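You operate a simulated robot arm through the tools that you are given. There is no shell and no other tool. Be economical: measure what you need, move in short steps, check, and stop when the job is done.

The job below is to be done with a simulated robot arm. You get a single attempt, and the scene is never put back.

JOB
Set the phone cradle at HIGH, lock it and stand the phone in it to charge.
Fine: free the lock lever first; lock the cradle before the phone goes in.

It is judged by the outcome, as a careful person would: the job done as asked, and still so three seconds after it is handed in. It fails if anything else is knocked over, pushed out of place, dropped, spilled or broken.

ROBOT AND FRAMES
A 6-joint arm with a two-finger parallel gripper, fixed in place. Base frame: the origin is at the foot of the arm, x ahead of it, y to its left, z up; the work surface is at about z = 0.784. Lengths are in m, angles in rad, forces in N, time in s.
With the tool pointing down near the work surface it reaches from about 0.2 to 0.84 m from the base axis. Its first joint turns from -2.897 to 2.897 rad. Payload 3.91 kg.
Tool frame: the origin (TCP) lies between the finger pads and is the grasp point; the fingertips stand 0.03 m ahead of it; z points along the fingers, y is the line along which they close. Largest opening 0.11 m; finger width 0.02, thickness 0.01; the body of the gripper, 0.048 by 0.112 m, starts 0.055 m behind the TCP.
Orientation is told as [roll, pitch, yaw] about the base's x, y, z axes, in that order, counted from this pose: with the fingers straight down and closing along the base's y, the tool's x points along the base's -x, its y along +y and its z along -z.

CONTROLS
- The arm moves only by the tool nudge_tool. Its argument "series" is a list of rows, each a list of 3 entries, a list of its own where there are three numbers: the shift along the tool's x, y, z in units of 40 mm (1.0 is 40 mm), then the turn, a rotation vector about the tool's x, y, z in units of 6 degrees (1.0 is 6 degrees), then the gripper command, from -1 (shut) to 1 (fully open), values between in proportion. In form: [[[tx, ty, tz], [rx, ry, rz], hand], ...]. A call has 1 to 8 rows; each row shifts and turns the commanded pose from where the row before left it, along the tool's axes as they then stand. A call with a number of a shift or a turn outside -1 to 1 is refused whole. Rows are played at 5 a second. More than 0.05 m and 0.15 rad between two rows, or a gripper value outside its range, and nothing of the call is played. A pose out of reach is approached as far as the arm can. The call stops where the force on the tool passes 90 N (or 10 N more than at its start, if that is more) or the arm is blocked; 0.2 s more then pass. The fingers move at their own pace (about 0.108 m/s each) and stop on an object; they squeeze with about 21 N. The grip force told is the motor's: it shows also when the fingers shut on nothing. Time passes only in rows, and 0.2 s behind the last, so rows that do not move let the fingers close. The reply holds the time, the measured pose of the TCP, the force on the tool along the base axes, the opening and the grip force, in the units named above and with some noise.
- Cameras (640 x 400 px; columns grow to the right, rows downward): "scene" is fixed at [0.0497, -0.6492, 1.5869]; the picture's right is [0.57, -0.82, 0.00], its down [-0.64, -0.45, -0.62] and it looks along [0.51, 0.36, -0.79] (base axes); focal length 369 px, centre (320, 200). "wrist" rides on the gripper at [-0.036, 0, -0.057] in the tool frame; the picture's right is [0.00, -1.00, 0.00], its down [0.97, 0.00, -0.24] and it looks along [0.24, 0.00, 0.97] (tool axes); focal length 218 px, centre (320, 200).
- get_image(camera): a new picture of that camera. The clock stands still meanwhile.
- raise_lower(by): slides the trunk up (or, below 0, down) by that many m; the arm rides with it, the base frame stays. It gives what a move gives, with no picture.
- point_at(camera, pixels): for up to 12 pixels [column, row] of the newest picture of that camera ("zoom" is the newest enlarged one), the place [x, y, z] in the base frame of the surface seen there, good to about 0.002 m. The clock stands still meanwhile.
- inspect(camera, box): a new picture of the part [left, top, right, bottom] of that camera's present view, enlarged. The clock stands still meanwhile.
- job_done(): hands the job in; it is judged then, once.

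Go step by step. Measure first, check grasps and placings, and put right what went wrong. The budget is 80 turns and 54 pictures, counting those below and the enlarged ones. Unless the task says otherwise, let go and move clear before handing in, and close with one line.

The tools are called after "Request:" by a JSON object that holds its "api" and its "payload". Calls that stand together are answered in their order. nudge_tool: Moves the arm, as the interface text tells. Its arguments: {"type":"object","properties":{"series":{"type":"array","items":{"type":"array"}}},"required":["series"]} The other tools are called the same way: raise_lower (by) slides the trunk up or down; get_image (camera) takes a picture; point_at (camera, pixels) gives the place of the surface under pixels of a picture; inspect (camera, box) takes an enlarged picture of a part of a camera's view; job_done () hands the job in.

At the start:

```text
time: 0.0
tool_pos: [0.1849, -0.3682, 1.2539]
tcp_rot: [-0.001, 0.001, -0.001]
contact_force: [0.9, 0.0, -0.5]
opening: 0.1099
grasp_force: 0.1
trunk travel left (down, up): [-0.475, 0.065]
```

scene: 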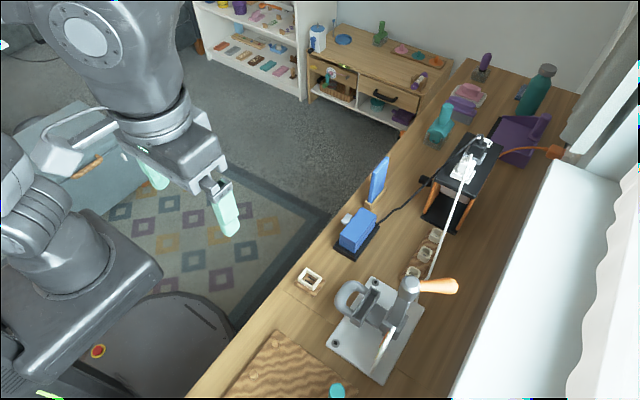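
wrist: 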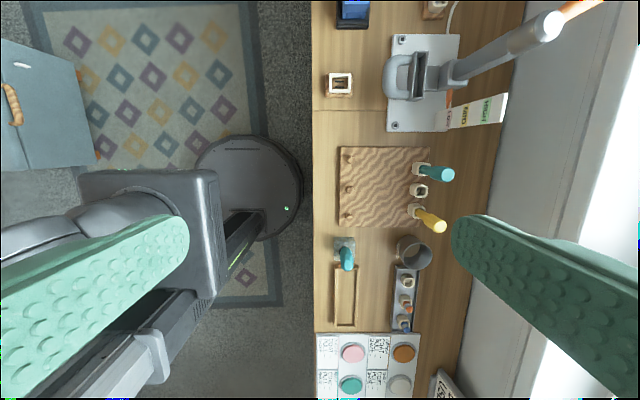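

The scene shows a grey device with a plate at about (375,330), plus a blue item near (360,230). I'll enlarge both to identify the cradle, lever and phone.

Request:
{"api": "inspect", "payload": {"camera": "scene", "box": [290, 240, 480, 390]}}

Request:
{"api": "inspect", "payload": {"camera": "scene", "box": [320, 110, 520, 270]}}

Request:
{"api": "inspect", "payload": {"camera": "wrist", "box": [310, 0, 550, 150]}}

```text
2.67 times, centred on (385, 315) of scene
```

zoom: 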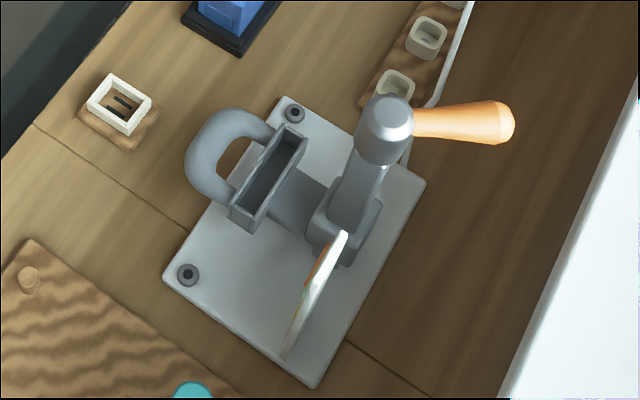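

```text
2.50 times, centred on (420, 190) of scene
```

zoom: 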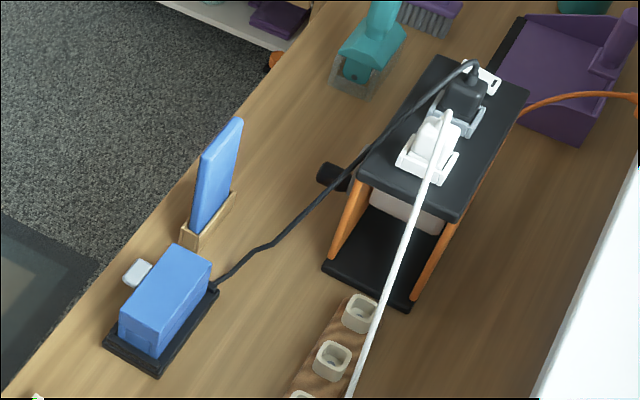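

```text
2.67 times, centred on (430, 75) of wrist
```

zoom: 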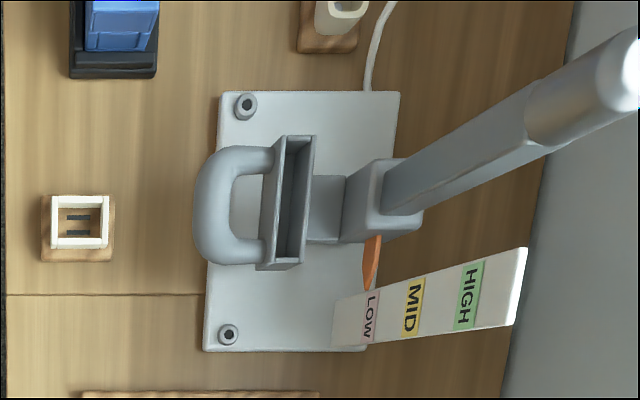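

The cradle (slot plus loop handle) slides on a post with an orange-wood lever at the top; the scale reads LOW/MID/HIGH. I'll measure key points.

Request:
{"api": "point_at", "payload": {"camera": "scene", "pixels": [[405, 284], [425, 287], [452, 287], [362, 293], [378, 282], [349, 297], [390, 325], [378, 362], [374, 190], [380, 160], [358, 228], [410, 347]]}}

Request:
{"api": "point_at", "payload": {"camera": "wrist", "pixels": [[400, 74], [418, 74], [420, 54], [420, 94], [449, 98], [450, 122], [465, 116], [485, 110], [505, 108], [450, 72], [540, 30], [500, 55]]}}

```text
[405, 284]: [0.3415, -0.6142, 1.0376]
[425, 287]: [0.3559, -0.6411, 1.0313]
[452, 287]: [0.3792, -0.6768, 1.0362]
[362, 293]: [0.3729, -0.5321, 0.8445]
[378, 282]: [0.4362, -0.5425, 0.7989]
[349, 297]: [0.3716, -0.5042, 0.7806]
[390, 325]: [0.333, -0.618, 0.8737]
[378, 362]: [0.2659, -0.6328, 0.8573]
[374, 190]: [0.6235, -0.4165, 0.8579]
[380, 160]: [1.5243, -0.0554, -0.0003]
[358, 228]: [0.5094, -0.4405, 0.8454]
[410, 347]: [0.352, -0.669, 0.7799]
```

```text
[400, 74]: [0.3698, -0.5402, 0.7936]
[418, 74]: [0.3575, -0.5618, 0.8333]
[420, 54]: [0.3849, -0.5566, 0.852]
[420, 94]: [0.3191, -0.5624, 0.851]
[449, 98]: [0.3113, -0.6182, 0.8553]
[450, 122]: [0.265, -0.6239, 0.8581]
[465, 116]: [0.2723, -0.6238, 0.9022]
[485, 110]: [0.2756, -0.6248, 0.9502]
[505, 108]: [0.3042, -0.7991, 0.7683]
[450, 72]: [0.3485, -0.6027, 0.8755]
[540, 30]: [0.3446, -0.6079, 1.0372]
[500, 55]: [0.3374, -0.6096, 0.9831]
```

The post stands at about (0.345,-0.615) with its top at 1.04, the tray rim is at z≈0.85, and HIGH reads z≈0.95. I'll move the arm forward for close looks at the blue objects and the lever.

Request:
{"api": "nudge_tool", "payload": {"series": [[[-1, 0, 0], [0, 0, 0], 1], [[-1, 0, 0], [0, 0, 0], 1], [[-1, 0, 0], [0, 0, 0], 1], [[-1, 0, 0], [0, 0, 0], 1], [[-1, 0, 0], [0, 0, 0], 1], [[-1, 0, 0], [0, 0, 0], 1], [[-1, 0, 0.5], [0, 0, 0], 1], [[-1, 0, 0.5], [0, 0, 0], 1]]}}

Request:
{"api": "get_image", "payload": {"camera": "wrist"}}

Request:
{"api": "get_image", "payload": {"camera": "scene"}}

```text
time: 1.8
tool_pos: [0.5052, -0.3712, 1.2128]
tcp_rot: [0.001, 0.002, 0.001]
contact_force: [0.0, 0.3, 0.0]
opening: 0.1097
grasp_force: 0.1
trunk travel left (down, up): [-0.475, 0.065]
```

```text
48 pictures are left
```

wrist: 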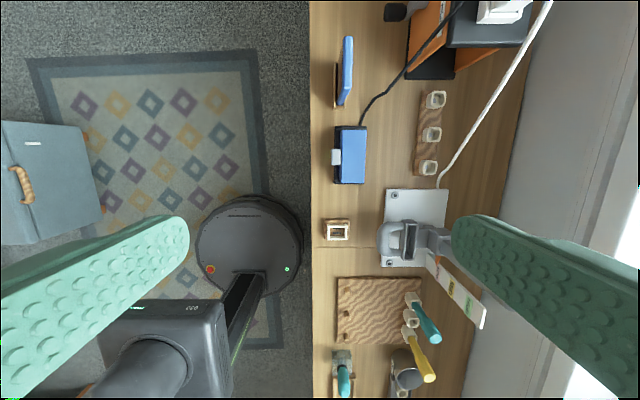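

```text
47 pictures are left
```

scene: 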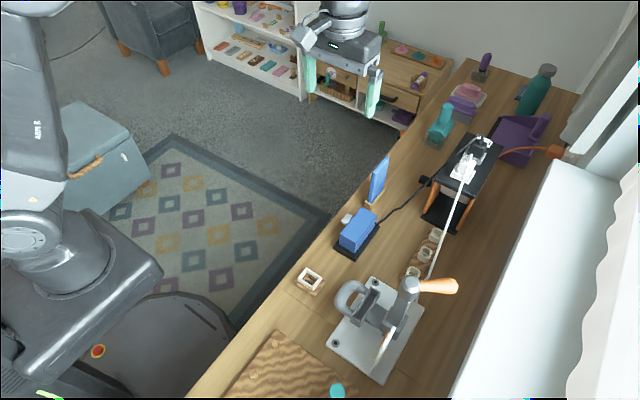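

Request:
{"api": "inspect", "payload": {"camera": "wrist", "box": [310, 20, 430, 200]}}

Request:
{"api": "inspect", "payload": {"camera": "wrist", "box": [360, 180, 500, 330]}}

Request:
{"api": "inspect", "payload": {"camera": "scene", "box": [330, 145, 410, 265]}}

```text
2.22 times, centred on (370, 110) of wrist
```

zoom: 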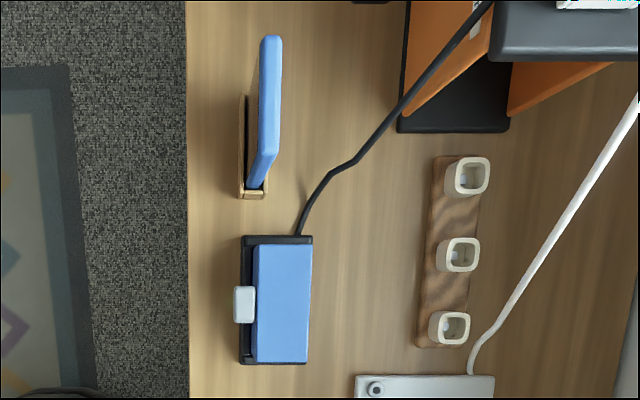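

```text
2.67 times, centred on (430, 255) of wrist
```

zoom: 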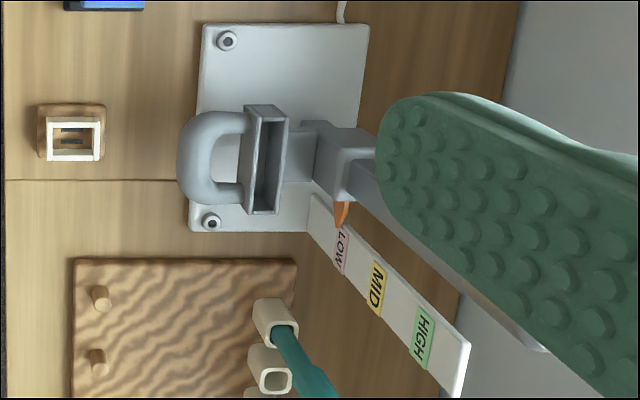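

```text
3.33 times, centred on (370, 205) of scene
```

zoom: 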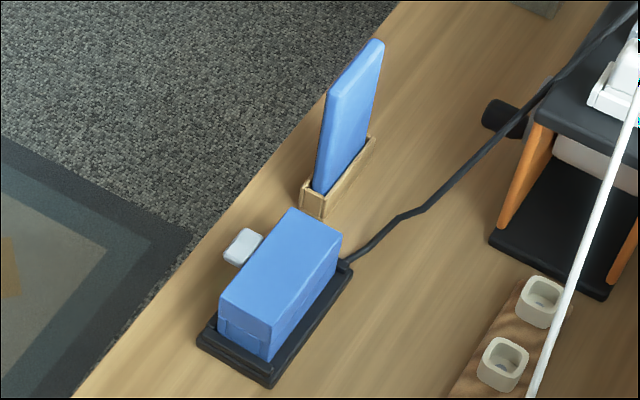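

The slab in the wooden stand is the phone (thin in y), matching the tray slot's orientation; the block beside it is a charger with a battery. I'll measure the phone.

Request:
{"api": "point_at", "payload": {"camera": "zoom", "pixels": [[378, 45], [330, 95], [345, 140], [365, 115], [318, 183], [305, 195], [320, 214], [370, 142], [352, 68], [320, 140], [350, 85], [338, 130]]}}

Request:
{"api": "inspect", "payload": {"camera": "wrist", "box": [320, 20, 380, 120]}}

```text
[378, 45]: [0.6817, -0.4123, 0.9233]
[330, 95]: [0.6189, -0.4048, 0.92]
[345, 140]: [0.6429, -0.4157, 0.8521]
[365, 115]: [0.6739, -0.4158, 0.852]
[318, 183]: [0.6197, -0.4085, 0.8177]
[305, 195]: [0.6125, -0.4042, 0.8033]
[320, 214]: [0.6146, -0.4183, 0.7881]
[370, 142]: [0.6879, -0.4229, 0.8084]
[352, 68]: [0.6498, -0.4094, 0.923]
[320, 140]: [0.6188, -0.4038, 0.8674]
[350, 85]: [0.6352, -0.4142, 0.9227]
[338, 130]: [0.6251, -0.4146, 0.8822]
```

```text
4.00 times, centred on (350, 70) of wrist
```

zoom: 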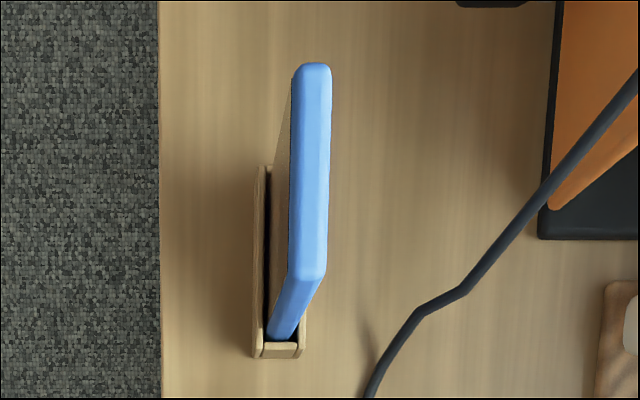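

The phone centre is ~(0.651,-0.410), 12 mm thick, ~66 mm wide, z 0.79–0.923. Next I'll go above the post for a close look at the lever.

Request:
{"api": "nudge_tool", "payload": {"series": [[[0.4, -0.9, -0.2], [0, 0, 0], 1], [[0.4, -0.9, -0.2], [0, 0, 0], 1], [[0.4, -0.9, -0.2], [0, 0, 0], 1], [[0.4, -0.9, -0.2], [0, 0, 0], 1], [[0.4, -0.9, -0.2], [0, 0, 0], 1], [[0.4, -0.9, 0], [0, 0, 0], 1], [[0.2, -0.8, 0], [0, 0, 0], 1]]}}

Request:
{"api": "get_image", "payload": {"camera": "wrist"}}

```text
time: 3.4
tool_pos: [0.4008, -0.5858, 1.2466]
tcp_rot: [-0.002, -0.001, -0.001]
contact_force: [0.3, 0.1, -0.2]
opening: 0.1102
grasp_force: 0.0
out of reach, approached as far as the arm can: row 6, 7
trunk travel left (down, up): [-0.475, 0.065]
```

```text
42 pictures are left
```

wrist: 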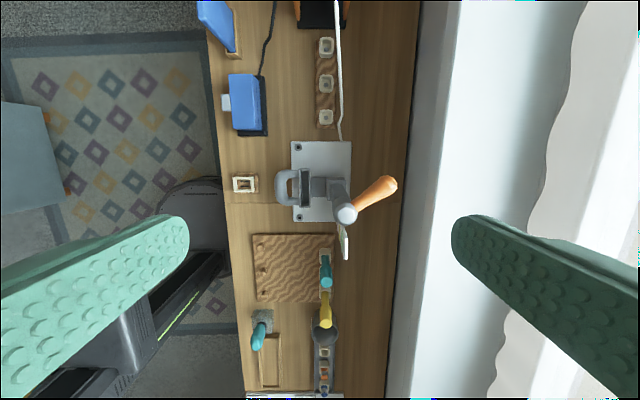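

The arm hit its reach at this height, so lowering the trunk will be needed later. I'll zoom on the lever at (360,200).

Request:
{"api": "inspect", "payload": {"camera": "wrist", "box": [270, 135, 410, 265]}}

Request:
{"api": "point_at", "payload": {"camera": "wrist", "pixels": [[345, 212], [356, 204], [366, 195], [380, 187], [392, 182], [340, 190], [283, 187], [291, 187], [305, 187], [305, 170], [305, 204], [290, 173]]}}

```text
3.08 times, centred on (340, 200) of wrist
```

zoom: 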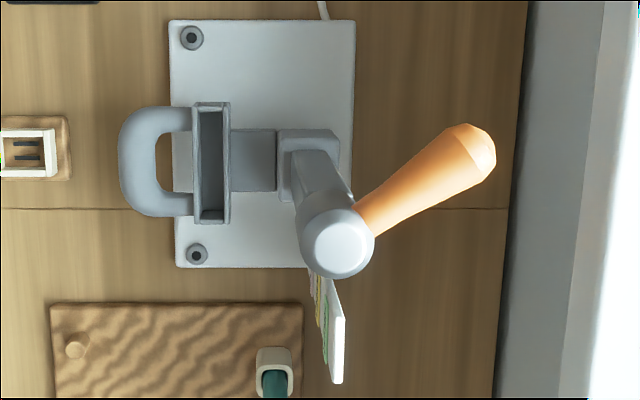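

```text
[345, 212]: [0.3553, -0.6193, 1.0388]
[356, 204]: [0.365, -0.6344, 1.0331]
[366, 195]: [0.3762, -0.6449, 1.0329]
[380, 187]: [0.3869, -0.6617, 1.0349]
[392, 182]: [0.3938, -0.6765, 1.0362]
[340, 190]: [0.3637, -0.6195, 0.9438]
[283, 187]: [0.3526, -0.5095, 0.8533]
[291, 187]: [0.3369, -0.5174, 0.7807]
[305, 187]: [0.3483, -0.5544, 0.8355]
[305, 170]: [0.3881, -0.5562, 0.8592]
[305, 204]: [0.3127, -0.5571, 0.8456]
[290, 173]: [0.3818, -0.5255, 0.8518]
```

The lever is a horizontal handle from the pivot (0.35,-0.615) towards (0.394,-0.677), z≈1.035, likely turning about the post. I'll yaw the gripper to straddle it and descend to see the reach.

Request:
{"api": "nudge_tool", "payload": {"series": [[[0, 0, 0.3], [0, 0, 1], 0.2], [[0, 0, 0.3], [0, 0, 1], 0.2], [[0, 0, 0.3], [0, 0, 1], 0.2], [[0, 0, 0.3], [0, 0, 1], 0.2], [[0, 0, 0.3], [0, 0, 1], 0.2], [[0, 0, 0.3], [0, 0, 1], 0.2], [[0, 0, 0.3], [0, 0, 1], 0.2], [[0, 0, 0.3], [0, 0, 1], 0.2]]}}

```text
time: 5.2
tool_pos: [0.4022, -0.5873, 1.1515]
tcp_rot: [-0.001, -0.001, -0.84]
contact_force: [-0.1, 1.0, 0.2]
opening: 0.0659
grasp_force: 0.0
trunk travel left (down, up): [-0.475, 0.065]
```

Yaw is -0.84. I'll finish the turn and move over the lever's middle, still above it.

Request:
{"api": "nudge_tool", "payload": {"series": [[[0, 0, 0], [0, 0, 1], 0.1], [[-0.4, -0.5, 0.2], [0, 0, 0], 0.1], [[-0.4, -0.5, 0.2], [0, 0, 0], 0.1], [[-0.38, -0.48, 0.2], [0, 0, 0], 0.1]]}}

Request:
{"api": "get_image", "payload": {"camera": "wrist"}}

```text
time: 6.2
tool_pos: [0.3843, -0.6603, 1.126]
tcp_rot: [-0.001, 0.002, -0.942]
contact_force: [0.5, -0.4, -1.1]
opening: 0.0608
grasp_force: 0.0
trunk travel left (down, up): [-0.475, 0.065]
```

```text
40 pictures are left
```

wrist: 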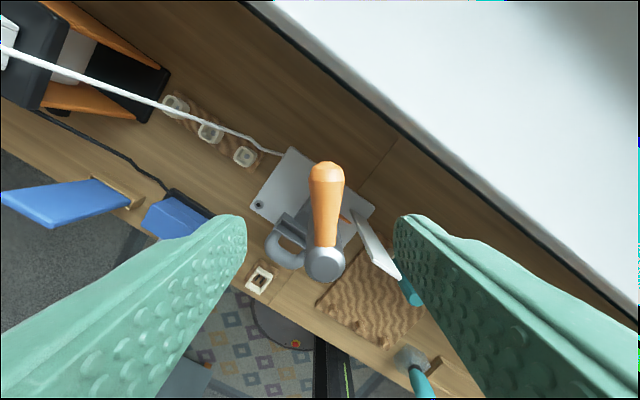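

The lever (325,205) lies centred between the fingers. I'll descend to lever height.

Request:
{"api": "nudge_tool", "payload": {"series": [[[0, 0, 0.6], [0, 0, 0], 0.1], [[0, 0, 0.6], [0, 0, 0], 0.1], [[0, 0, 0.6], [0, 0, 0], 0.1], [[0, 0, 0.45], [0, 0, 0], 0.1]]}}

Request:
{"api": "get_image", "payload": {"camera": "wrist"}}

Request:
{"api": "get_image", "payload": {"camera": "scene"}}

```text
time: 7.2
tool_pos: [0.3827, -0.6609, 1.0368]
tcp_rot: [0.0, 0.0, -0.942]
contact_force: [0.5, 0.1, 1.0]
opening: 0.0605
grasp_force: 0.1
trunk travel left (down, up): [-0.475, 0.065]
```

```text
39 pictures are left
```

wrist: 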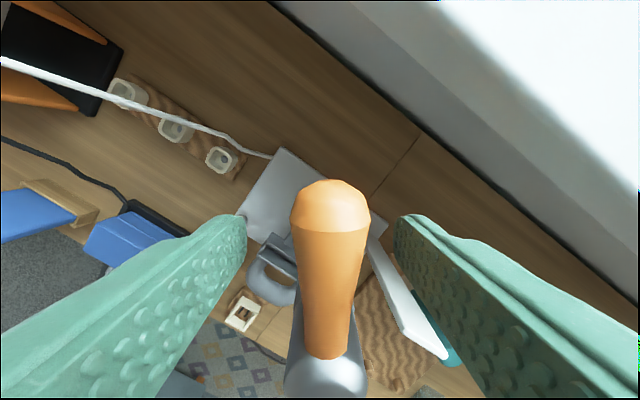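

```text
38 pictures are left
```

scene: 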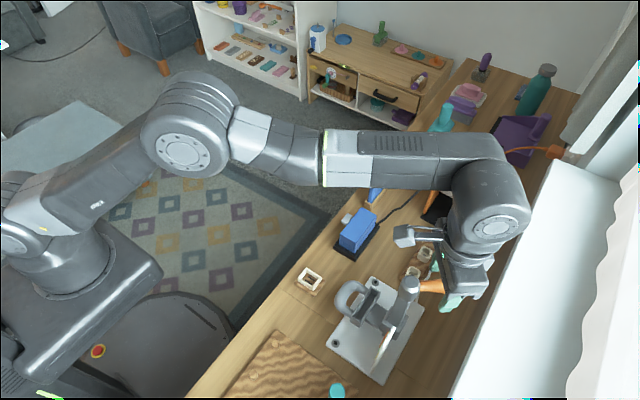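

The fingers straddle the lever at its height. I'll narrow to a loose straddle and try turning counter-clockwise (loosening sense) about the post by ~18°, watching the force.

Request:
{"api": "nudge_tool", "payload": {"series": [[[0, 0, 0], [0, 0, 0], -0.4], [[0, 0, 0], [0, 0, 0], -0.4], [[0.008, 0.148, 0], [0, 0, -1], -0.4], [[0.008, 0.148, 0], [0, 0, -1], -0.4], [[0.008, 0.148, 0], [0, 0, -1], -0.4]]}}

Request:
{"api": "get_image", "payload": {"camera": "wrist"}}

```text
time: 8.4
tool_pos: [0.3949, -0.648, 1.0358]
tcp_rot: [0.001, 0.0, -0.627]
contact_force: [-0.4, 0.0, 0.4]
opening: 0.0331
grasp_force: 0.1
trunk travel left (down, up): [-0.475, 0.065]
```

```text
37 pictures are left
```

wrist: 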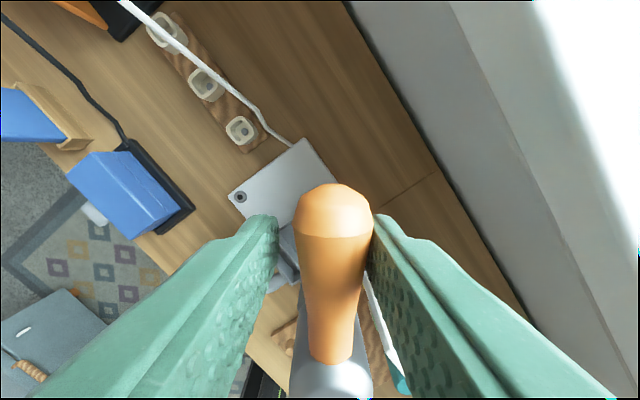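

The lever follows with almost no force and still points straight up in the image. I'll keep turning counter-clockwise.

Request:
{"api": "nudge_tool", "payload": {"series": [[[0.008, 0.148, 0], [0, 0, -1], -0.4], [[0.008, 0.148, 0], [0, 0, -1], -0.4], [[0.008, 0.148, 0], [0, 0, -1], -0.4], [[0.008, 0.148, 0], [0, 0, -1], -0.4]]}}

Request:
{"api": "get_image", "payload": {"camera": "wrist"}}

```text
time: 9.4
tool_pos: [0.4046, -0.6265, 1.0376]
tcp_rot: [-0.001, 0.0, -0.209]
contact_force: [0.8, -0.9, -0.3]
opening: 0.0331
grasp_force: 0.4
trunk travel left (down, up): [-0.475, 0.065]
```

```text
36 pictures are left
```

wrist: 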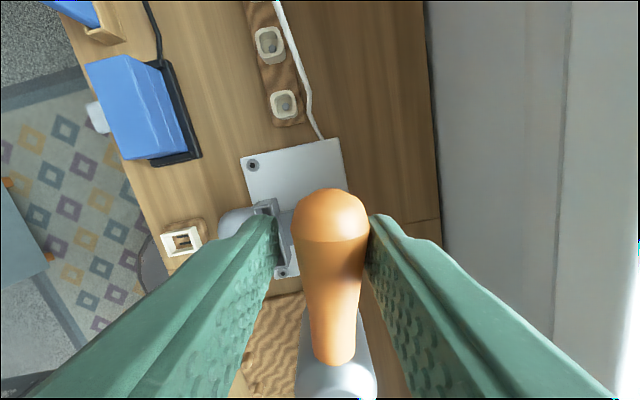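

It's turned ~42° now. I'll continue a bit more to find the stop.

Request:
{"api": "nudge_tool", "payload": {"series": [[[0.008, 0.148, 0], [0, 0, -1], -0.4], [[0.008, 0.148, 0], [0, 0, -1], -0.4], [[0.008, 0.148, 0], [0, 0, -1], -0.4], [[0.008, 0.148, 0], [0, 0, -1], -0.4]]}}

Request:
{"api": "get_image", "payload": {"camera": "wrist"}}

```text
time: 10.4
tool_pos: [0.4067, -0.6027, 1.0367]
tcp_rot: [0.0, 0.001, 0.211]
contact_force: [0.3, -0.2, 0.5]
opening: 0.033
grasp_force: 0.1
trunk travel left (down, up): [-0.475, 0.065]
```

```text
35 pictures are left
```

wrist: 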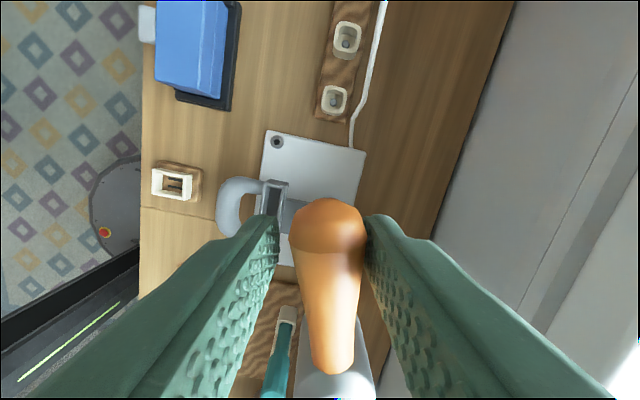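

There's still no stop at ~66°. I'll go on to about 90°.

Request:
{"api": "nudge_tool", "payload": {"series": [[[0.008, 0.148, 0], [0, 0, -1], -0.4], [[0.008, 0.148, 0], [0, 0, -1], -0.4], [[0.008, 0.148, 0], [0, 0, -1], -0.4], [[0.008, 0.148, 0], [0, 0, -1], -0.4]]}}

Request:
{"api": "get_image", "payload": {"camera": "wrist"}}

```text
time: 11.4
tool_pos: [0.3974, -0.5874, 1.0355]
tcp_rot: [-0.003, -0.001, 0.629]
contact_force: [10.6, -43.9, 2.5]
opening: 0.0684
grasp_force: 21.0
trunk travel left (down, up): [-0.475, 0.065]
```

```text
34 pictures are left
```

wrist: 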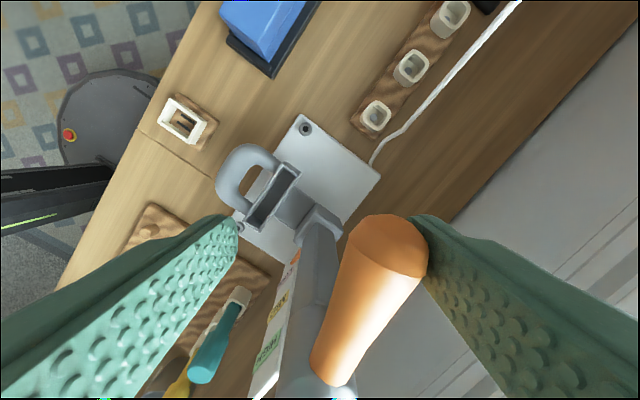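

The lever hit its end stop (44 N, fingers spread), so it is now free. I'll back off, open and rise.

Request:
{"api": "nudge_tool", "payload": {"series": [[[0.008, -0.148, 0], [0, 0, 1], 0], [[0.008, -0.148, 0], [0, 0, 1], 0.1], [[0.008, -0.1, 0], [0, 0, 0.5], 0.1], [[0, 0, -0.8], [0, 0, 0], 0.1], [[0, 0, -0.8], [0, 0, 0], 0.1], [[0, 0, -0.8], [0, 0, 0], 0.1]]}}

Request:
{"api": "get_image", "payload": {"camera": "wrist"}}

Request:
{"api": "get_image", "payload": {"camera": "scene"}}

```text
time: 12.8
tool_pos: [0.4022, -0.5975, 1.131]
tcp_rot: [0.0, -0.001, 0.366]
contact_force: [0.4, 0.7, -0.4]
opening: 0.0603
grasp_force: 0.0
trunk travel left (down, up): [-0.475, 0.065]
```

```text
33 pictures are left
```

wrist: 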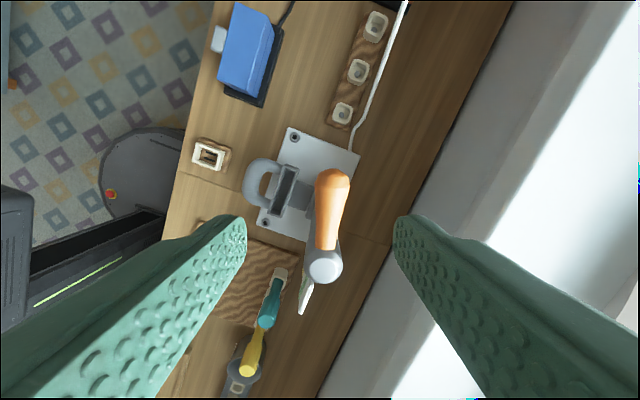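

```text
32 pictures are left
```

scene: 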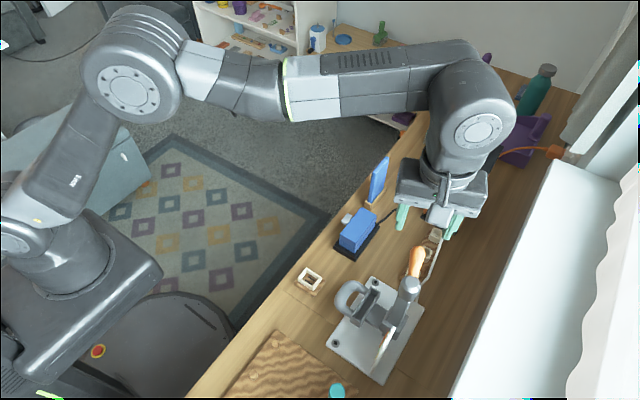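

The lever now points toward +x. I'll measure the lever and the loop handle for the lifting grasp.

Request:
{"api": "inspect", "payload": {"camera": "wrist", "box": [230, 120, 370, 320]}}

Request:
{"api": "point_at", "payload": {"camera": "wrist", "pixels": [[324, 268], [333, 180], [328, 220], [248, 183], [256, 202], [258, 165], [264, 188], [287, 180], [276, 211], [270, 200], [292, 168], [275, 160]]}}

```text
2.00 times, centred on (300, 220) of wrist
```

zoom: 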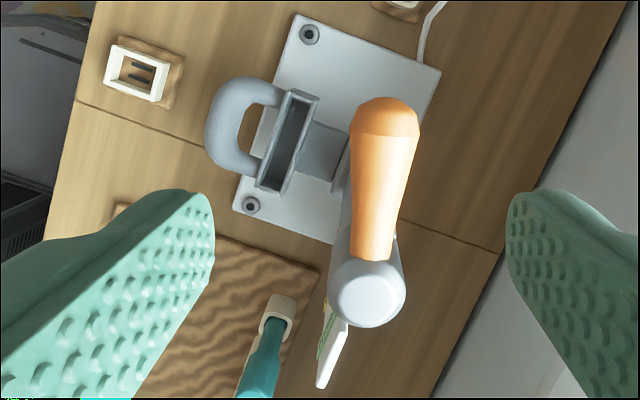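

```text
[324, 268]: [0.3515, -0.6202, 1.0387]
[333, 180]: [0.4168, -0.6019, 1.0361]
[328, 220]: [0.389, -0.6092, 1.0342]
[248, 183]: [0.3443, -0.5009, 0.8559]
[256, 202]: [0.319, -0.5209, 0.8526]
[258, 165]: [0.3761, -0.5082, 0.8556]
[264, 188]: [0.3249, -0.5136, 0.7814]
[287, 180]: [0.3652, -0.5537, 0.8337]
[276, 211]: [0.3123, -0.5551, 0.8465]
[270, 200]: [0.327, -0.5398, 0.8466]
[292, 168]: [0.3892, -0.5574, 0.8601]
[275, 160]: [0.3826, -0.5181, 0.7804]
```

Request:
{"api": "point_at", "payload": {"camera": "zoom", "pixels": [[208, 125], [222, 130], [232, 133], [245, 135], [258, 125], [265, 110], [245, 158], [250, 96], [275, 180], [300, 100], [285, 140], [268, 150]]}}

```text
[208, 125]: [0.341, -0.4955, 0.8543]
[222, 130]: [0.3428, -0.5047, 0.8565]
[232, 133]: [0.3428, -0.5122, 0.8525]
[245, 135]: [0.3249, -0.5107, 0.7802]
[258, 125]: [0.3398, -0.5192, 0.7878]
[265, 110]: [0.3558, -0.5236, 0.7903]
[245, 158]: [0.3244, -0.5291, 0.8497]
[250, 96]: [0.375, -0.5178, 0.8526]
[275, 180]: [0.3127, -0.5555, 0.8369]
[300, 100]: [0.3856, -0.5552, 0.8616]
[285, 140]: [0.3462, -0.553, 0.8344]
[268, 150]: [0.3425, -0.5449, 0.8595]
```

The handle bar is centred at y≈-0.505, z≈0.847, with a hole to y≈-0.542. I'll square the yaw, move above the bar and set a small opening.

Request:
{"api": "nudge_tool", "payload": {"series": [[[0, 0, 0], [0, 0, 1], -0.34], [[0, 0, 0], [0, 0, 1], -0.34], [[0, 0, 0], [0, 0, 1], -0.34], [[0, 0, 0], [0, 0, 0.5], -0.34], [[0.44, 0.77, 0], [0, 0, 0], -0.34], [[0.44, 0.77, 0], [0, 0, 0], -0.34], [[0.44, 0.77, 0], [0, 0, 0], -0.34], [[0, 0, 0], [0, 0, 0], -0.34]]}}

```text
time: 14.6
tool_pos: [0.3482, -0.5048, 1.131]
tcp_rot: [0.001, -0.001, 0.001]
contact_force: [-0.7, 0.2, -1.5]
opening: 0.0361
grasp_force: 0.1
trunk travel left (down, up): [-0.475, 0.065]
```

Positioned above the bar. I'll descend most of the way and check alignment.

Request:
{"api": "nudge_tool", "payload": {"series": [[[0, 0, 1], [0, 0, 0], -0.34], [[0, 0, 1], [0, 0, 0], -0.34], [[0, 0, 1], [0, 0, 0], -0.34], [[0, 0, 1], [0, 0, 0], -0.34], [[0, 0, 1], [0, 0, 0], -0.34], [[0, 0, 0.7], [0, 0, 0], -0.34]]}}

Request:
{"api": "get_image", "payload": {"camera": "wrist"}}

Request:
{"api": "inspect", "payload": {"camera": "scene", "box": [310, 220, 470, 380]}}

```text
time: 16.0
tool_pos: [0.3489, -0.5004, 0.9032]
tcp_rot: [0.0, 0.001, 0.0]
contact_force: [-1.5, 1.1, 0.8]
opening: 0.0365
grasp_force: 0.0
trunk travel left (down, up): [-0.475, 0.065]
```

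```text
30 pictures are left
```

wrist: 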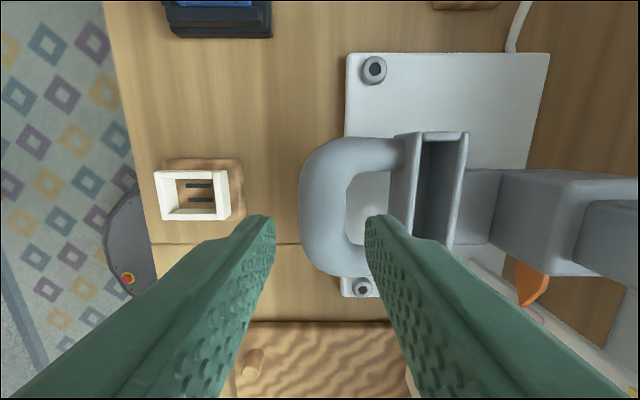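

```text
2.50 times, centred on (390, 300) of scene
```

zoom: 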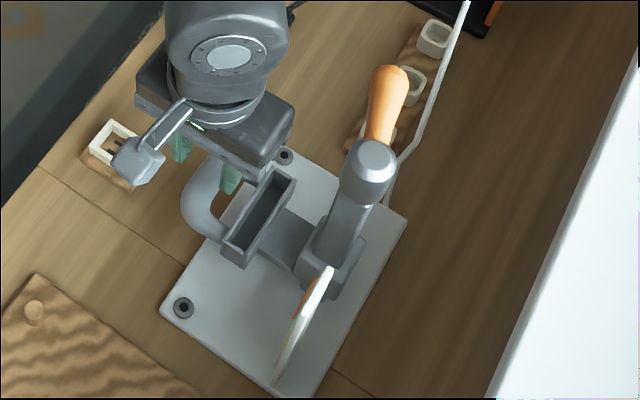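

The inner fingertip (385,220) is over the loop hole (370,205); y has drifted 4 mm, so I'll correct it, descend and close.

Request:
{"api": "nudge_tool", "payload": {"series": [[[0, -0.12, 0], [0, 0, 0], -0.34], [[0, 0, 0.5], [0, 0, 0], -0.34], [[0, 0, 0.5], [0, 0, 0], -0.34], [[0, 0, 0.4], [0, 0, 0], -0.34], [[0, 0, 0], [0, 0, 0], -0.6], [[0, 0, 0], [0, 0, 0], -0.8], [[0, 0, 0], [0, 0, 0], -0.8]]}}

Request:
{"api": "get_image", "payload": {"camera": "wrist"}}

```text
time: 17.6
tool_pos: [0.3493, -0.5019, 0.8503]
tcp_rot: [0.002, 0.002, 0.0]
contact_force: [3.4, 40.8, 8.4]
opening: 0.0254
grasp_force: 45.3
trunk travel left (down, up): [-0.475, 0.065]
```

```text
28 pictures are left
```

wrist: 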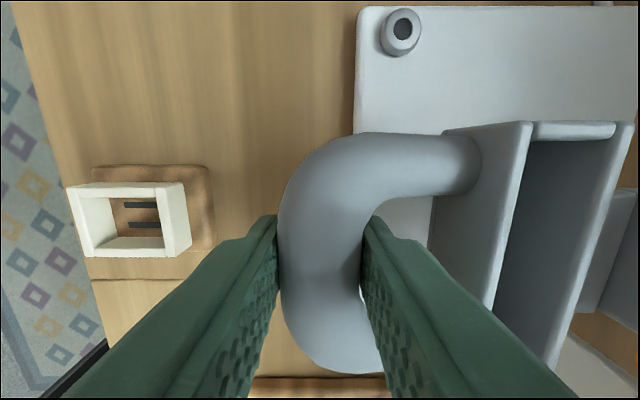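

The bar is gripped (opening 25 mm) but there is a 41 N side load from a y offset. I'll relieve it, then lift a little.

Request:
{"api": "nudge_tool", "payload": {"series": [[[0, 0.08, 0], [0, 0, 0], -0.8], [[0, 0, 0], [0, 0, 0], -0.8]]}}

```text
time: 18.2
tool_pos: [0.3488, -0.5023, 0.85]
tcp_rot: [-0.003, 0.002, 0.0]
contact_force: [1.1, 31.4, 3.3]
opening: 0.0258
grasp_force: 45.4
trunk travel left (down, up): [-0.475, 0.065]
```

Request:
{"api": "nudge_tool", "payload": {"series": [[[0, 0.12, 0], [0, 0, 0], -0.8], [[0, 0, 0], [0, 0, 0], -0.8]]}}

```text
time: 18.8
tool_pos: [0.3489, -0.5028, 0.8491]
tcp_rot: [-0.004, -0.002, 0.0]
contact_force: [-4.9, -4.7, -1.4]
opening: 0.0256
grasp_force: 44.8
trunk travel left (down, up): [-0.475, 0.065]
```

The side load is relieved. I'll lift 3 cm gently.

Request:
{"api": "nudge_tool", "payload": {"series": [[[0, 0, -0.2], [0, 0, 0], -0.8], [[0, 0, -0.2], [0, 0, 0], -0.8], [[0, 0, -0.2], [0, 0, 0], -0.8], [[0, 0, -0.2], [0, 0, 0], -0.8]]}}

Request:
{"api": "inspect", "payload": {"camera": "scene", "box": [310, 220, 470, 380]}}

```text
time: 19.8
tool_pos: [0.3497, -0.5025, 0.8805]
tcp_rot: [0.0, -0.001, 0.0]
contact_force: [1.0, -16.6, -0.8]
opening: 0.0252
grasp_force: 44.6
trunk travel left (down, up): [-0.475, 0.065]
```

```text
2.50 times, centred on (390, 300) of scene
```

zoom: 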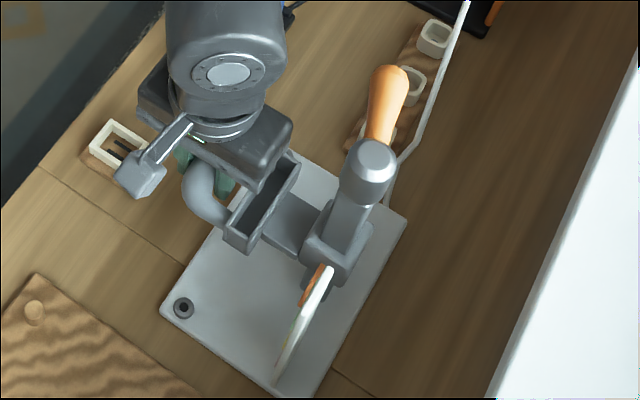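

The carriage slides up freely. I'll continue towards HIGH (~+0.092 total from start), stopping slightly short to measure the pointer.

Request:
{"api": "nudge_tool", "payload": {"series": [[[0, -0.03, -0.28], [0, 0, 0], -0.8], [[0, -0.03, -0.28], [0, 0, 0], -0.8], [[0, 0, -0.28], [0, 0, 0], -0.8], [[0, 0, -0.28], [0, 0, 0], -0.8], [[0, 0, -0.28], [0, 0, 0], -0.8]]}}

Request:
{"api": "get_image", "payload": {"camera": "wrist"}}

Request:
{"api": "inspect", "payload": {"camera": "scene", "box": [350, 270, 430, 380]}}

```text
time: 21.0
tool_pos: [0.349, -0.5018, 0.9369]
tcp_rot: [0.001, 0.003, 0.002]
contact_force: [1.7, 10.1, -2.9]
opening: 0.0256
grasp_force: 45.0
trunk travel left (down, up): [-0.475, 0.065]
```

```text
26 pictures are left
```

wrist: 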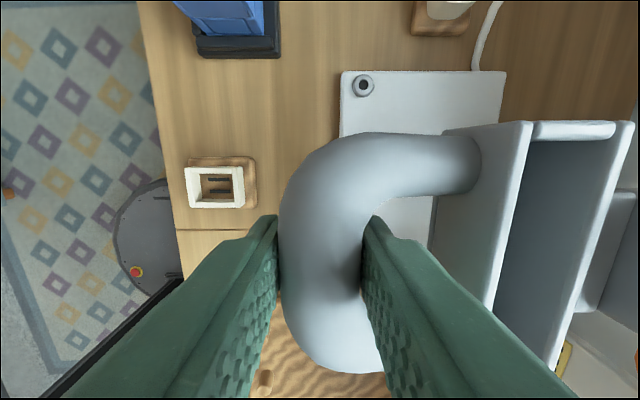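

```text
3.64 times, centred on (390, 325) of scene
```

zoom: 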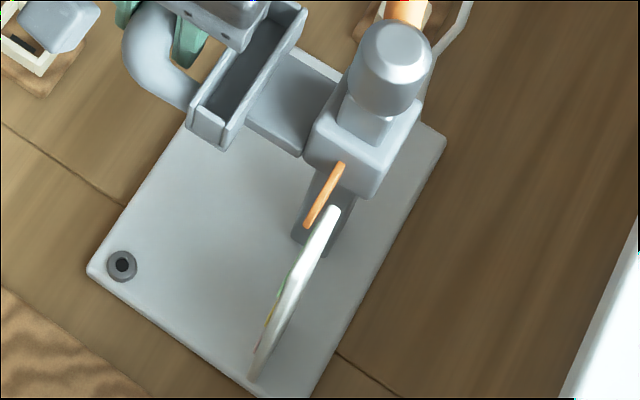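

Request:
{"api": "point_at", "payload": {"camera": "zoom", "pixels": [[310, 220], [315, 208], [324, 193], [333, 177], [334, 212], [326, 230], [312, 240], [300, 265], [290, 285], [282, 300], [230, 45], [265, 100]]}}

```text
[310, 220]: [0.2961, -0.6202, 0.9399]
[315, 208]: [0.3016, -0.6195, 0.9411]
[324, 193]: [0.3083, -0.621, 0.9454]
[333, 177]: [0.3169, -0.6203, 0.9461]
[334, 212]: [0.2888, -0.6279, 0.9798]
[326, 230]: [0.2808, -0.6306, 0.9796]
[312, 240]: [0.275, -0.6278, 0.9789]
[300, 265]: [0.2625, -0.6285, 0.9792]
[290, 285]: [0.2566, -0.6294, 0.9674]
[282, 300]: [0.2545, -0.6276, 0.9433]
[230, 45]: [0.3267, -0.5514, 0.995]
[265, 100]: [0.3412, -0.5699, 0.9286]
```

The pointer reads z≈0.942 vs HIGH ≈0.950. I'll raise 7 mm, then release gently and check that it stays.

Request:
{"api": "nudge_tool", "payload": {"series": [[[0, -0.05, -0.17], [0, 0, 0], -0.8], [[0, 0, 0], [0, 0, 0], -0.8], [[0, 0, 0], [0, 0, 0], -0.8]]}}

Request:
{"api": "nudge_tool", "payload": {"series": [[[0, 0, 0], [0, 0, 0], -0.5], [[0, 0, 0], [0, 0, 0], -0.38], [[0, 0, 0], [0, 0, 0], -0.34]]}}

Request:
{"api": "inspect", "payload": {"camera": "scene", "box": [350, 270, 430, 380]}}

```text
time: 21.8
tool_pos: [0.3501, -0.5034, 0.9451]
tcp_rot: [0.0, 0.003, 0.001]
contact_force: [3.6, 28.9, -1.0]
opening: 0.0253
grasp_force: 44.9
trunk travel left (down, up): [-0.475, 0.065]
```

```text
time: 22.6
tool_pos: [0.3478, -0.5084, 0.9436]
tcp_rot: [-0.001, 0.0, -0.002]
contact_force: [0.1, -0.2, -0.1]
opening: 0.0364
grasp_force: 0.2
trunk travel left (down, up): [-0.475, 0.065]
```

```text
3.64 times, centred on (390, 325) of scene
```

zoom: 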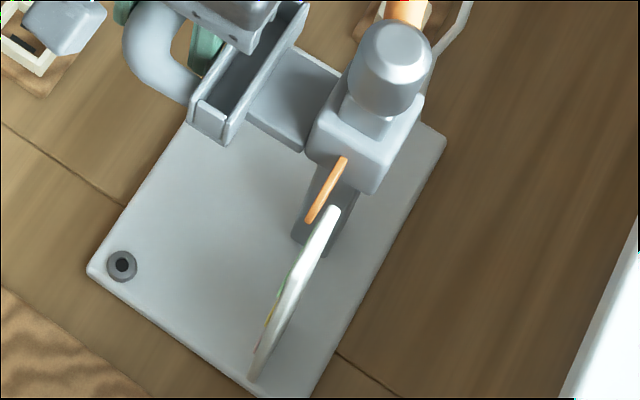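

The carriage stays up on its own. I'll retreat upward and move to where the wrist camera can read the scale.

Request:
{"api": "nudge_tool", "payload": {"series": [[[0, 0.08, -0.9], [0, 0, 0], -0.34], [[0, 0, -0.95], [0, 0, 0], -0.34], [[0, 0, -0.95], [0, 0, 0], -0.34], [[0, 0, -0.95], [0, 0, 0], -0.34], [[0.95, 0.65, 0], [0, 0, 0], -0.34], [[0.95, 0.65, 0], [0, 0, 0], -0.34], [[0.95, 0.65, 0], [0, 0, 0], -0.34], [[0.95, 0.65, 0], [0, 0, 0], -0.34]]}}

Request:
{"api": "get_image", "payload": {"camera": "wrist"}}

```text
time: 24.4
tool_pos: [0.1977, -0.3951, 1.0958]
tcp_rot: [-0.003, 0.0, 0.001]
contact_force: [-0.2, 0.3, -0.1]
opening: 0.0363
grasp_force: 0.0
trunk travel left (down, up): [-0.475, 0.065]
```

```text
23 pictures are left
```

wrist: 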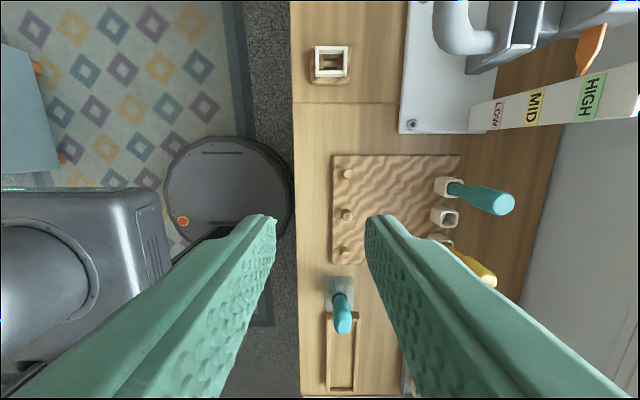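

Request:
{"api": "inspect", "payload": {"camera": "wrist", "box": [480, 0, 640, 140]}}

```text
2.86 times, centred on (560, 70) of wrist
```

zoom: 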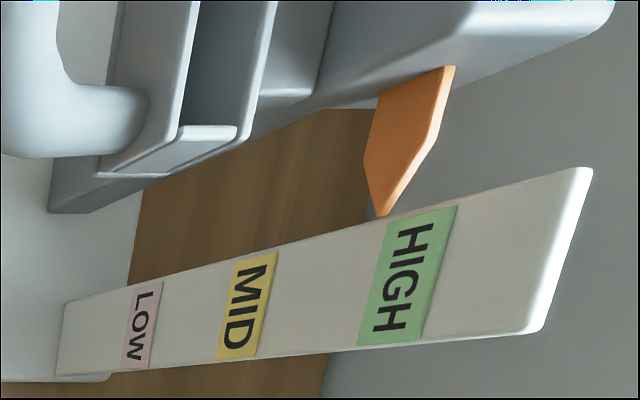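

Request:
{"api": "point_at", "payload": {"camera": "zoom", "pixels": [[381, 210], [385, 195], [400, 150], [372, 190], [430, 100], [392, 225], [455, 210], [425, 218], [362, 335], [424, 335], [258, 275], [148, 325]]}}

```text
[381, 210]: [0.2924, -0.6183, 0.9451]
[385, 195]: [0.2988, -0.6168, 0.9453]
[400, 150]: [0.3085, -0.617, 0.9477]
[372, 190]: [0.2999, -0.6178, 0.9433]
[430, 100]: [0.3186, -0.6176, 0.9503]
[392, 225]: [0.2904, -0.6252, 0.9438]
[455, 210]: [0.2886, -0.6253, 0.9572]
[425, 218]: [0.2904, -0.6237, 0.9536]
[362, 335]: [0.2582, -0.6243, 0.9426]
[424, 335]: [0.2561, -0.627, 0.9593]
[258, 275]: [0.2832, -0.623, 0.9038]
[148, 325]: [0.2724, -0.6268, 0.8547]
```

Request:
{"api": "point_at", "payload": {"camera": "zoom", "pixels": [[366, 150], [380, 100], [450, 75], [440, 120], [412, 170], [124, 330], [158, 320], [222, 320], [267, 310], [373, 290], [438, 275], [370, 170]]}}

```text
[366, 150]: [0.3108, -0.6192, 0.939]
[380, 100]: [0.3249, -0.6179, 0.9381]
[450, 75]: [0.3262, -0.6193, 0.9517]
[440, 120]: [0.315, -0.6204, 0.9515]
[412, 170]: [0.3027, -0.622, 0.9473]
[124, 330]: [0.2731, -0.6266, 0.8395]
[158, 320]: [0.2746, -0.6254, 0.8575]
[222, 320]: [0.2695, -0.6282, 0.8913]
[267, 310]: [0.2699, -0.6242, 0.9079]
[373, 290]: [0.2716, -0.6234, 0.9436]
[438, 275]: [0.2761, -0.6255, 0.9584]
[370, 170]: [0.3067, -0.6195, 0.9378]
```

HIGH spans z 0.943–0.958 (centre 0.951) while the pointer is centred at ~0.945, so it sits near the label's lower edge. I'll regrip and raise it 6 mm more.

Request:
{"api": "nudge_tool", "payload": {"series": [[[-0.945, -0.67, 0], [0, 0, 0], -0.34], [[-0.945, -0.67, 0], [0, 0, 0], -0.34], [[-0.945, -0.68, 0], [0, 0, 0], -0.34], [[-0.945, -0.68, 0], [0, 0, 0], -0.34], [[0, 0, 0.9], [0, 0, 0], -0.34], [[0, 0, 0.9], [0, 0, 0], -0.34], [[0, 0, 0.2], [0, 0, 0], -0.34], [[0, 0, 0], [0, 0, 0], -0.34]]}}

Request:
{"api": "get_image", "payload": {"camera": "wrist"}}

```text
time: 26.2
tool_pos: [0.3482, -0.5056, 1.014]
tcp_rot: [0.0, -0.001, 0.001]
contact_force: [-0.9, 0.4, -0.2]
opening: 0.0363
grasp_force: 0.0
trunk travel left (down, up): [-0.475, 0.065]
```

```text
21 pictures are left
```

wrist: 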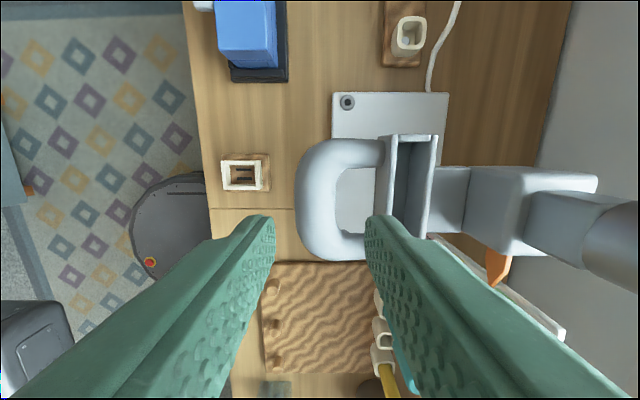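

Aligned. I'll descend and close on the bar.

Request:
{"api": "nudge_tool", "payload": {"series": [[[0, 0.05, 0.6], [0, 0, 0], -0.34], [[0, 0, 0.6], [0, 0, 0], -0.34], [[0, 0, 0.52], [0, 0, 0], -0.34], [[0, 0, 0], [0, 0, 0], -0.5], [[0, 0, 0], [0, 0, 0], -0.7], [[0, 0, 0], [0, 0, 0], -0.7]]}}

```text
time: 27.6
tool_pos: [0.3503, -0.5033, 0.9459]
tcp_rot: [-0.001, -0.001, 0.0]
contact_force: [1.0, -2.4, -0.8]
opening: 0.0253
grasp_force: 45.0
trunk travel left (down, up): [-0.475, 0.065]
```

Gripped with no side load. I'll raise 6 mm, settle, open, and retreat upward then towards the viewing pose.

Request:
{"api": "nudge_tool", "payload": {"series": [[[0, 0, -0.08], [0, 0, 0], -0.7], [[0, 0, -0.08], [0, 0, 0], -0.7], [[0, 0, 0], [0, 0, 0], -0.7], [[0, 0, 0], [0, 0, 0], -0.7]]}}

Request:
{"api": "nudge_tool", "payload": {"series": [[[0, 0, 0], [0, 0, 0], -0.45], [[0, 0, 0], [0, 0, 0], -0.34], [[0, 0, -0.9], [0, 0, 0], -0.34], [[0, 0, -0.9], [0, 0, 0], -0.34], [[0, 0, -0.9], [0, 0, 0], -0.34], [[0, 0, -0.9], [0, 0, 0], -0.34], [[0.9, 0.6, 0], [0, 0, 0], -0.34], [[0.9, 0.6, 0], [0, 0, 0], -0.34]]}}

Request:
{"api": "nudge_tool", "payload": {"series": [[[0.95, 0.65, 0], [0, 0, 0], -0.34], [[0.95, 0.65, 0], [0, 0, 0], -0.34]]}}

Request:
{"api": "inspect", "payload": {"camera": "wrist", "box": [480, 0, 640, 140]}}

```text
time: 28.6
tool_pos: [0.3503, -0.5011, 0.9503]
tcp_rot: [-0.001, 0.001, 0.0]
contact_force: [1.4, 0.4, -1.3]
opening: 0.0255
grasp_force: 45.3
trunk travel left (down, up): [-0.475, 0.065]
```

```text
time: 30.4
tool_pos: [0.2763, -0.4517, 1.093]
tcp_rot: [-0.002, 0.001, -0.001]
contact_force: [-1.0, -0.5, -0.4]
opening: 0.0362
grasp_force: 0.1
trunk travel left (down, up): [-0.475, 0.065]
```

```text
time: 31.0
tool_pos: [0.1997, -0.4075, 1.0951]
tcp_rot: [-0.003, 0.0, 0.0]
contact_force: [-0.6, -0.2, -0.7]
opening: 0.0365
grasp_force: 0.1
trunk travel left (down, up): [-0.475, 0.065]
```

```text
2.86 times, centred on (560, 70) of wrist
```

zoom: 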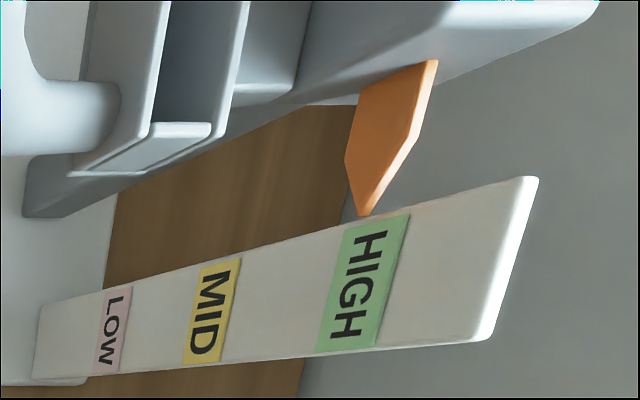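

Request:
{"api": "point_at", "payload": {"camera": "zoom", "pixels": [[364, 210], [358, 190], [350, 165], [365, 95], [430, 72], [415, 125], [350, 235], [408, 220], [325, 330], [378, 330], [390, 180], [380, 140]]}}

```text
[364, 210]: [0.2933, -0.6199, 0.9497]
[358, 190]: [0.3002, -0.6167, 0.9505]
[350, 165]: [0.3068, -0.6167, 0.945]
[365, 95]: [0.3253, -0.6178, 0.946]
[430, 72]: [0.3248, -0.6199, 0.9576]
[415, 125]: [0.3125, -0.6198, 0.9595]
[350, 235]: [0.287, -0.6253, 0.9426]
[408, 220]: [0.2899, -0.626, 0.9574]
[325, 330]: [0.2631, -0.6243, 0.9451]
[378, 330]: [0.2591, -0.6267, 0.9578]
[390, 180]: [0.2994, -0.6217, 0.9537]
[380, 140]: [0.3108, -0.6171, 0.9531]
```

The pointer (centre 0.952) is now centred on HIGH (0.951). Next I'll return over the lever to lock it.

Request:
{"api": "nudge_tool", "payload": {"series": [[[0, 0, -1], [0, 0, 0], 0.1], [[-0.735, -0.695, 0], [0, 0, 0], 0.1], [[-0.735, -0.695, 0], [0, 0, 0], 0.1], [[-0.735, -0.695, 0], [0, 0, 0], 0.1], [[-0.735, -0.695, 0], [0, 0, 0], 0.1], [[-0.735, -0.695, 0], [0, 0, 0], 0.1], [[-0.735, -0.695, 0], [0, 0, 0], 0.1], [[-0.735, -0.695, 0], [0, 0, 0], 0.1]]}}

Request:
{"api": "nudge_tool", "payload": {"series": [[[0, 0, 0], [0, 0, -0.9], 0.1], [[0, 0, 0], [0, 0, -0.9], 0.1], [[0, 0, 0], [0, 0, -0.8], 0.1]]}}

Request:
{"api": "get_image", "payload": {"camera": "wrist"}}

```text
time: 32.8
tool_pos: [0.4101, -0.6035, 1.1318]
tcp_rot: [0.002, 0.003, 0.0]
contact_force: [-0.6, -0.1, 0.3]
opening: 0.0607
grasp_force: 0.0
trunk travel left (down, up): [-0.475, 0.065]
```

```text
time: 33.6
tool_pos: [0.4084, -0.599, 1.1349]
tcp_rot: [-0.001, 0.0, 0.273]
contact_force: [-0.1, -0.4, 0.9]
opening: 0.0607
grasp_force: 0.0
trunk travel left (down, up): [-0.475, 0.065]
```

```text
19 pictures are left
```

wrist: 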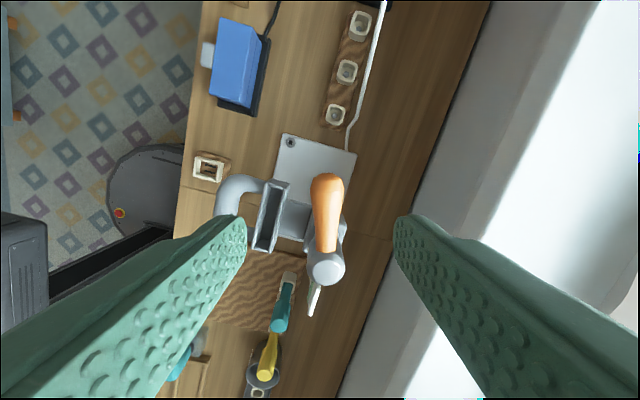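

The lever (325,210) is between the fingers. I'll descend and narrow to a loose straddle.

Request:
{"api": "nudge_tool", "payload": {"series": [[[0, -0.05, 0.8], [0, 0, 0], 0.1], [[0, 0, 0.8], [0, 0, 0], 0.1], [[0, 0, 0.82], [0, 0, 0], 0.1], [[0, 0, 0], [0, 0, 0], -0.4], [[0, 0, 0], [0, 0, 0], -0.4]]}}

Request:
{"api": "nudge_tool", "payload": {"series": [[[0.008, -0.148, 0], [0, 0, 1], -0.4], [[0.008, -0.148, 0], [0, 0, 1], -0.4], [[0.008, -0.148, 0], [0, 0, 1], -0.4], [[0.008, -0.148, 0], [0, 0, 1], -0.4], [[0.008, -0.148, 0], [0, 0, 1], -0.4], [[0.008, -0.148, 0], [0, 0, 1], -0.4], [[0.008, -0.148, 0], [0, 0, 1], -0.4]]}}

Request:
{"api": "get_image", "payload": {"camera": "wrist"}}

```text
time: 34.8
tool_pos: [0.4066, -0.6038, 1.0375]
tcp_rot: [0.0, 0.0, 0.274]
contact_force: [-0.5, -0.3, -0.6]
opening: 0.0331
grasp_force: 0.1
trunk travel left (down, up): [-0.475, 0.065]
```

```text
time: 36.4
tool_pos: [0.4056, -0.6409, 1.0383]
tcp_rot: [0.0, 0.0, -0.462]
contact_force: [0.0, -0.3, 0.7]
opening: 0.0332
grasp_force: 0.0
trunk travel left (down, up): [-0.475, 0.065]
```

```text
18 pictures are left
```

wrist: 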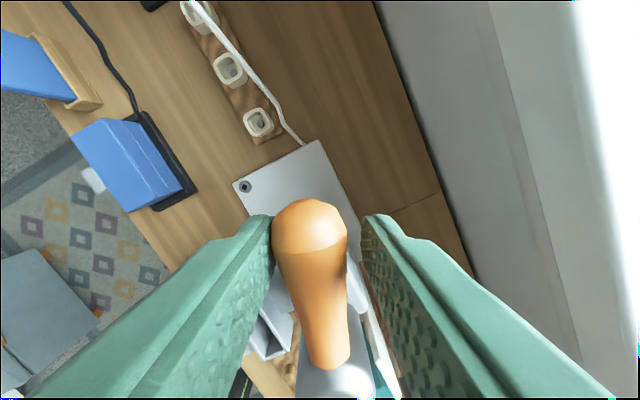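

The lever is following. I'll keep turning clockwise to the locked stop.

Request:
{"api": "nudge_tool", "payload": {"series": [[[0.008, -0.148, 0], [0, 0, 1], -0.4], [[0.008, -0.148, 0], [0, 0, 1], -0.4], [[0.008, -0.148, 0], [0, 0, 1], -0.4], [[0.008, -0.148, 0], [0, 0, 1], -0.4], [[0.008, -0.148, 0], [0, 0, 1], -0.4], [[0.008, -0.148, 0], [0, 0, 1], -0.4]]}}

Request:
{"api": "get_image", "payload": {"camera": "wrist"}}

```text
time: 37.8
tool_pos: [0.378, -0.6669, 1.0395]
tcp_rot: [0.0, -0.001, -1.091]
contact_force: [0.1, -0.2, 0.6]
opening: 0.0334
grasp_force: 0.6
trunk travel left (down, up): [-0.475, 0.065]
```

```text
17 pictures are left
```

wrist: 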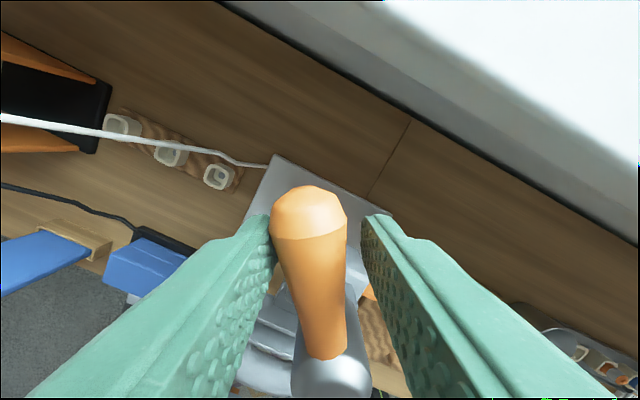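

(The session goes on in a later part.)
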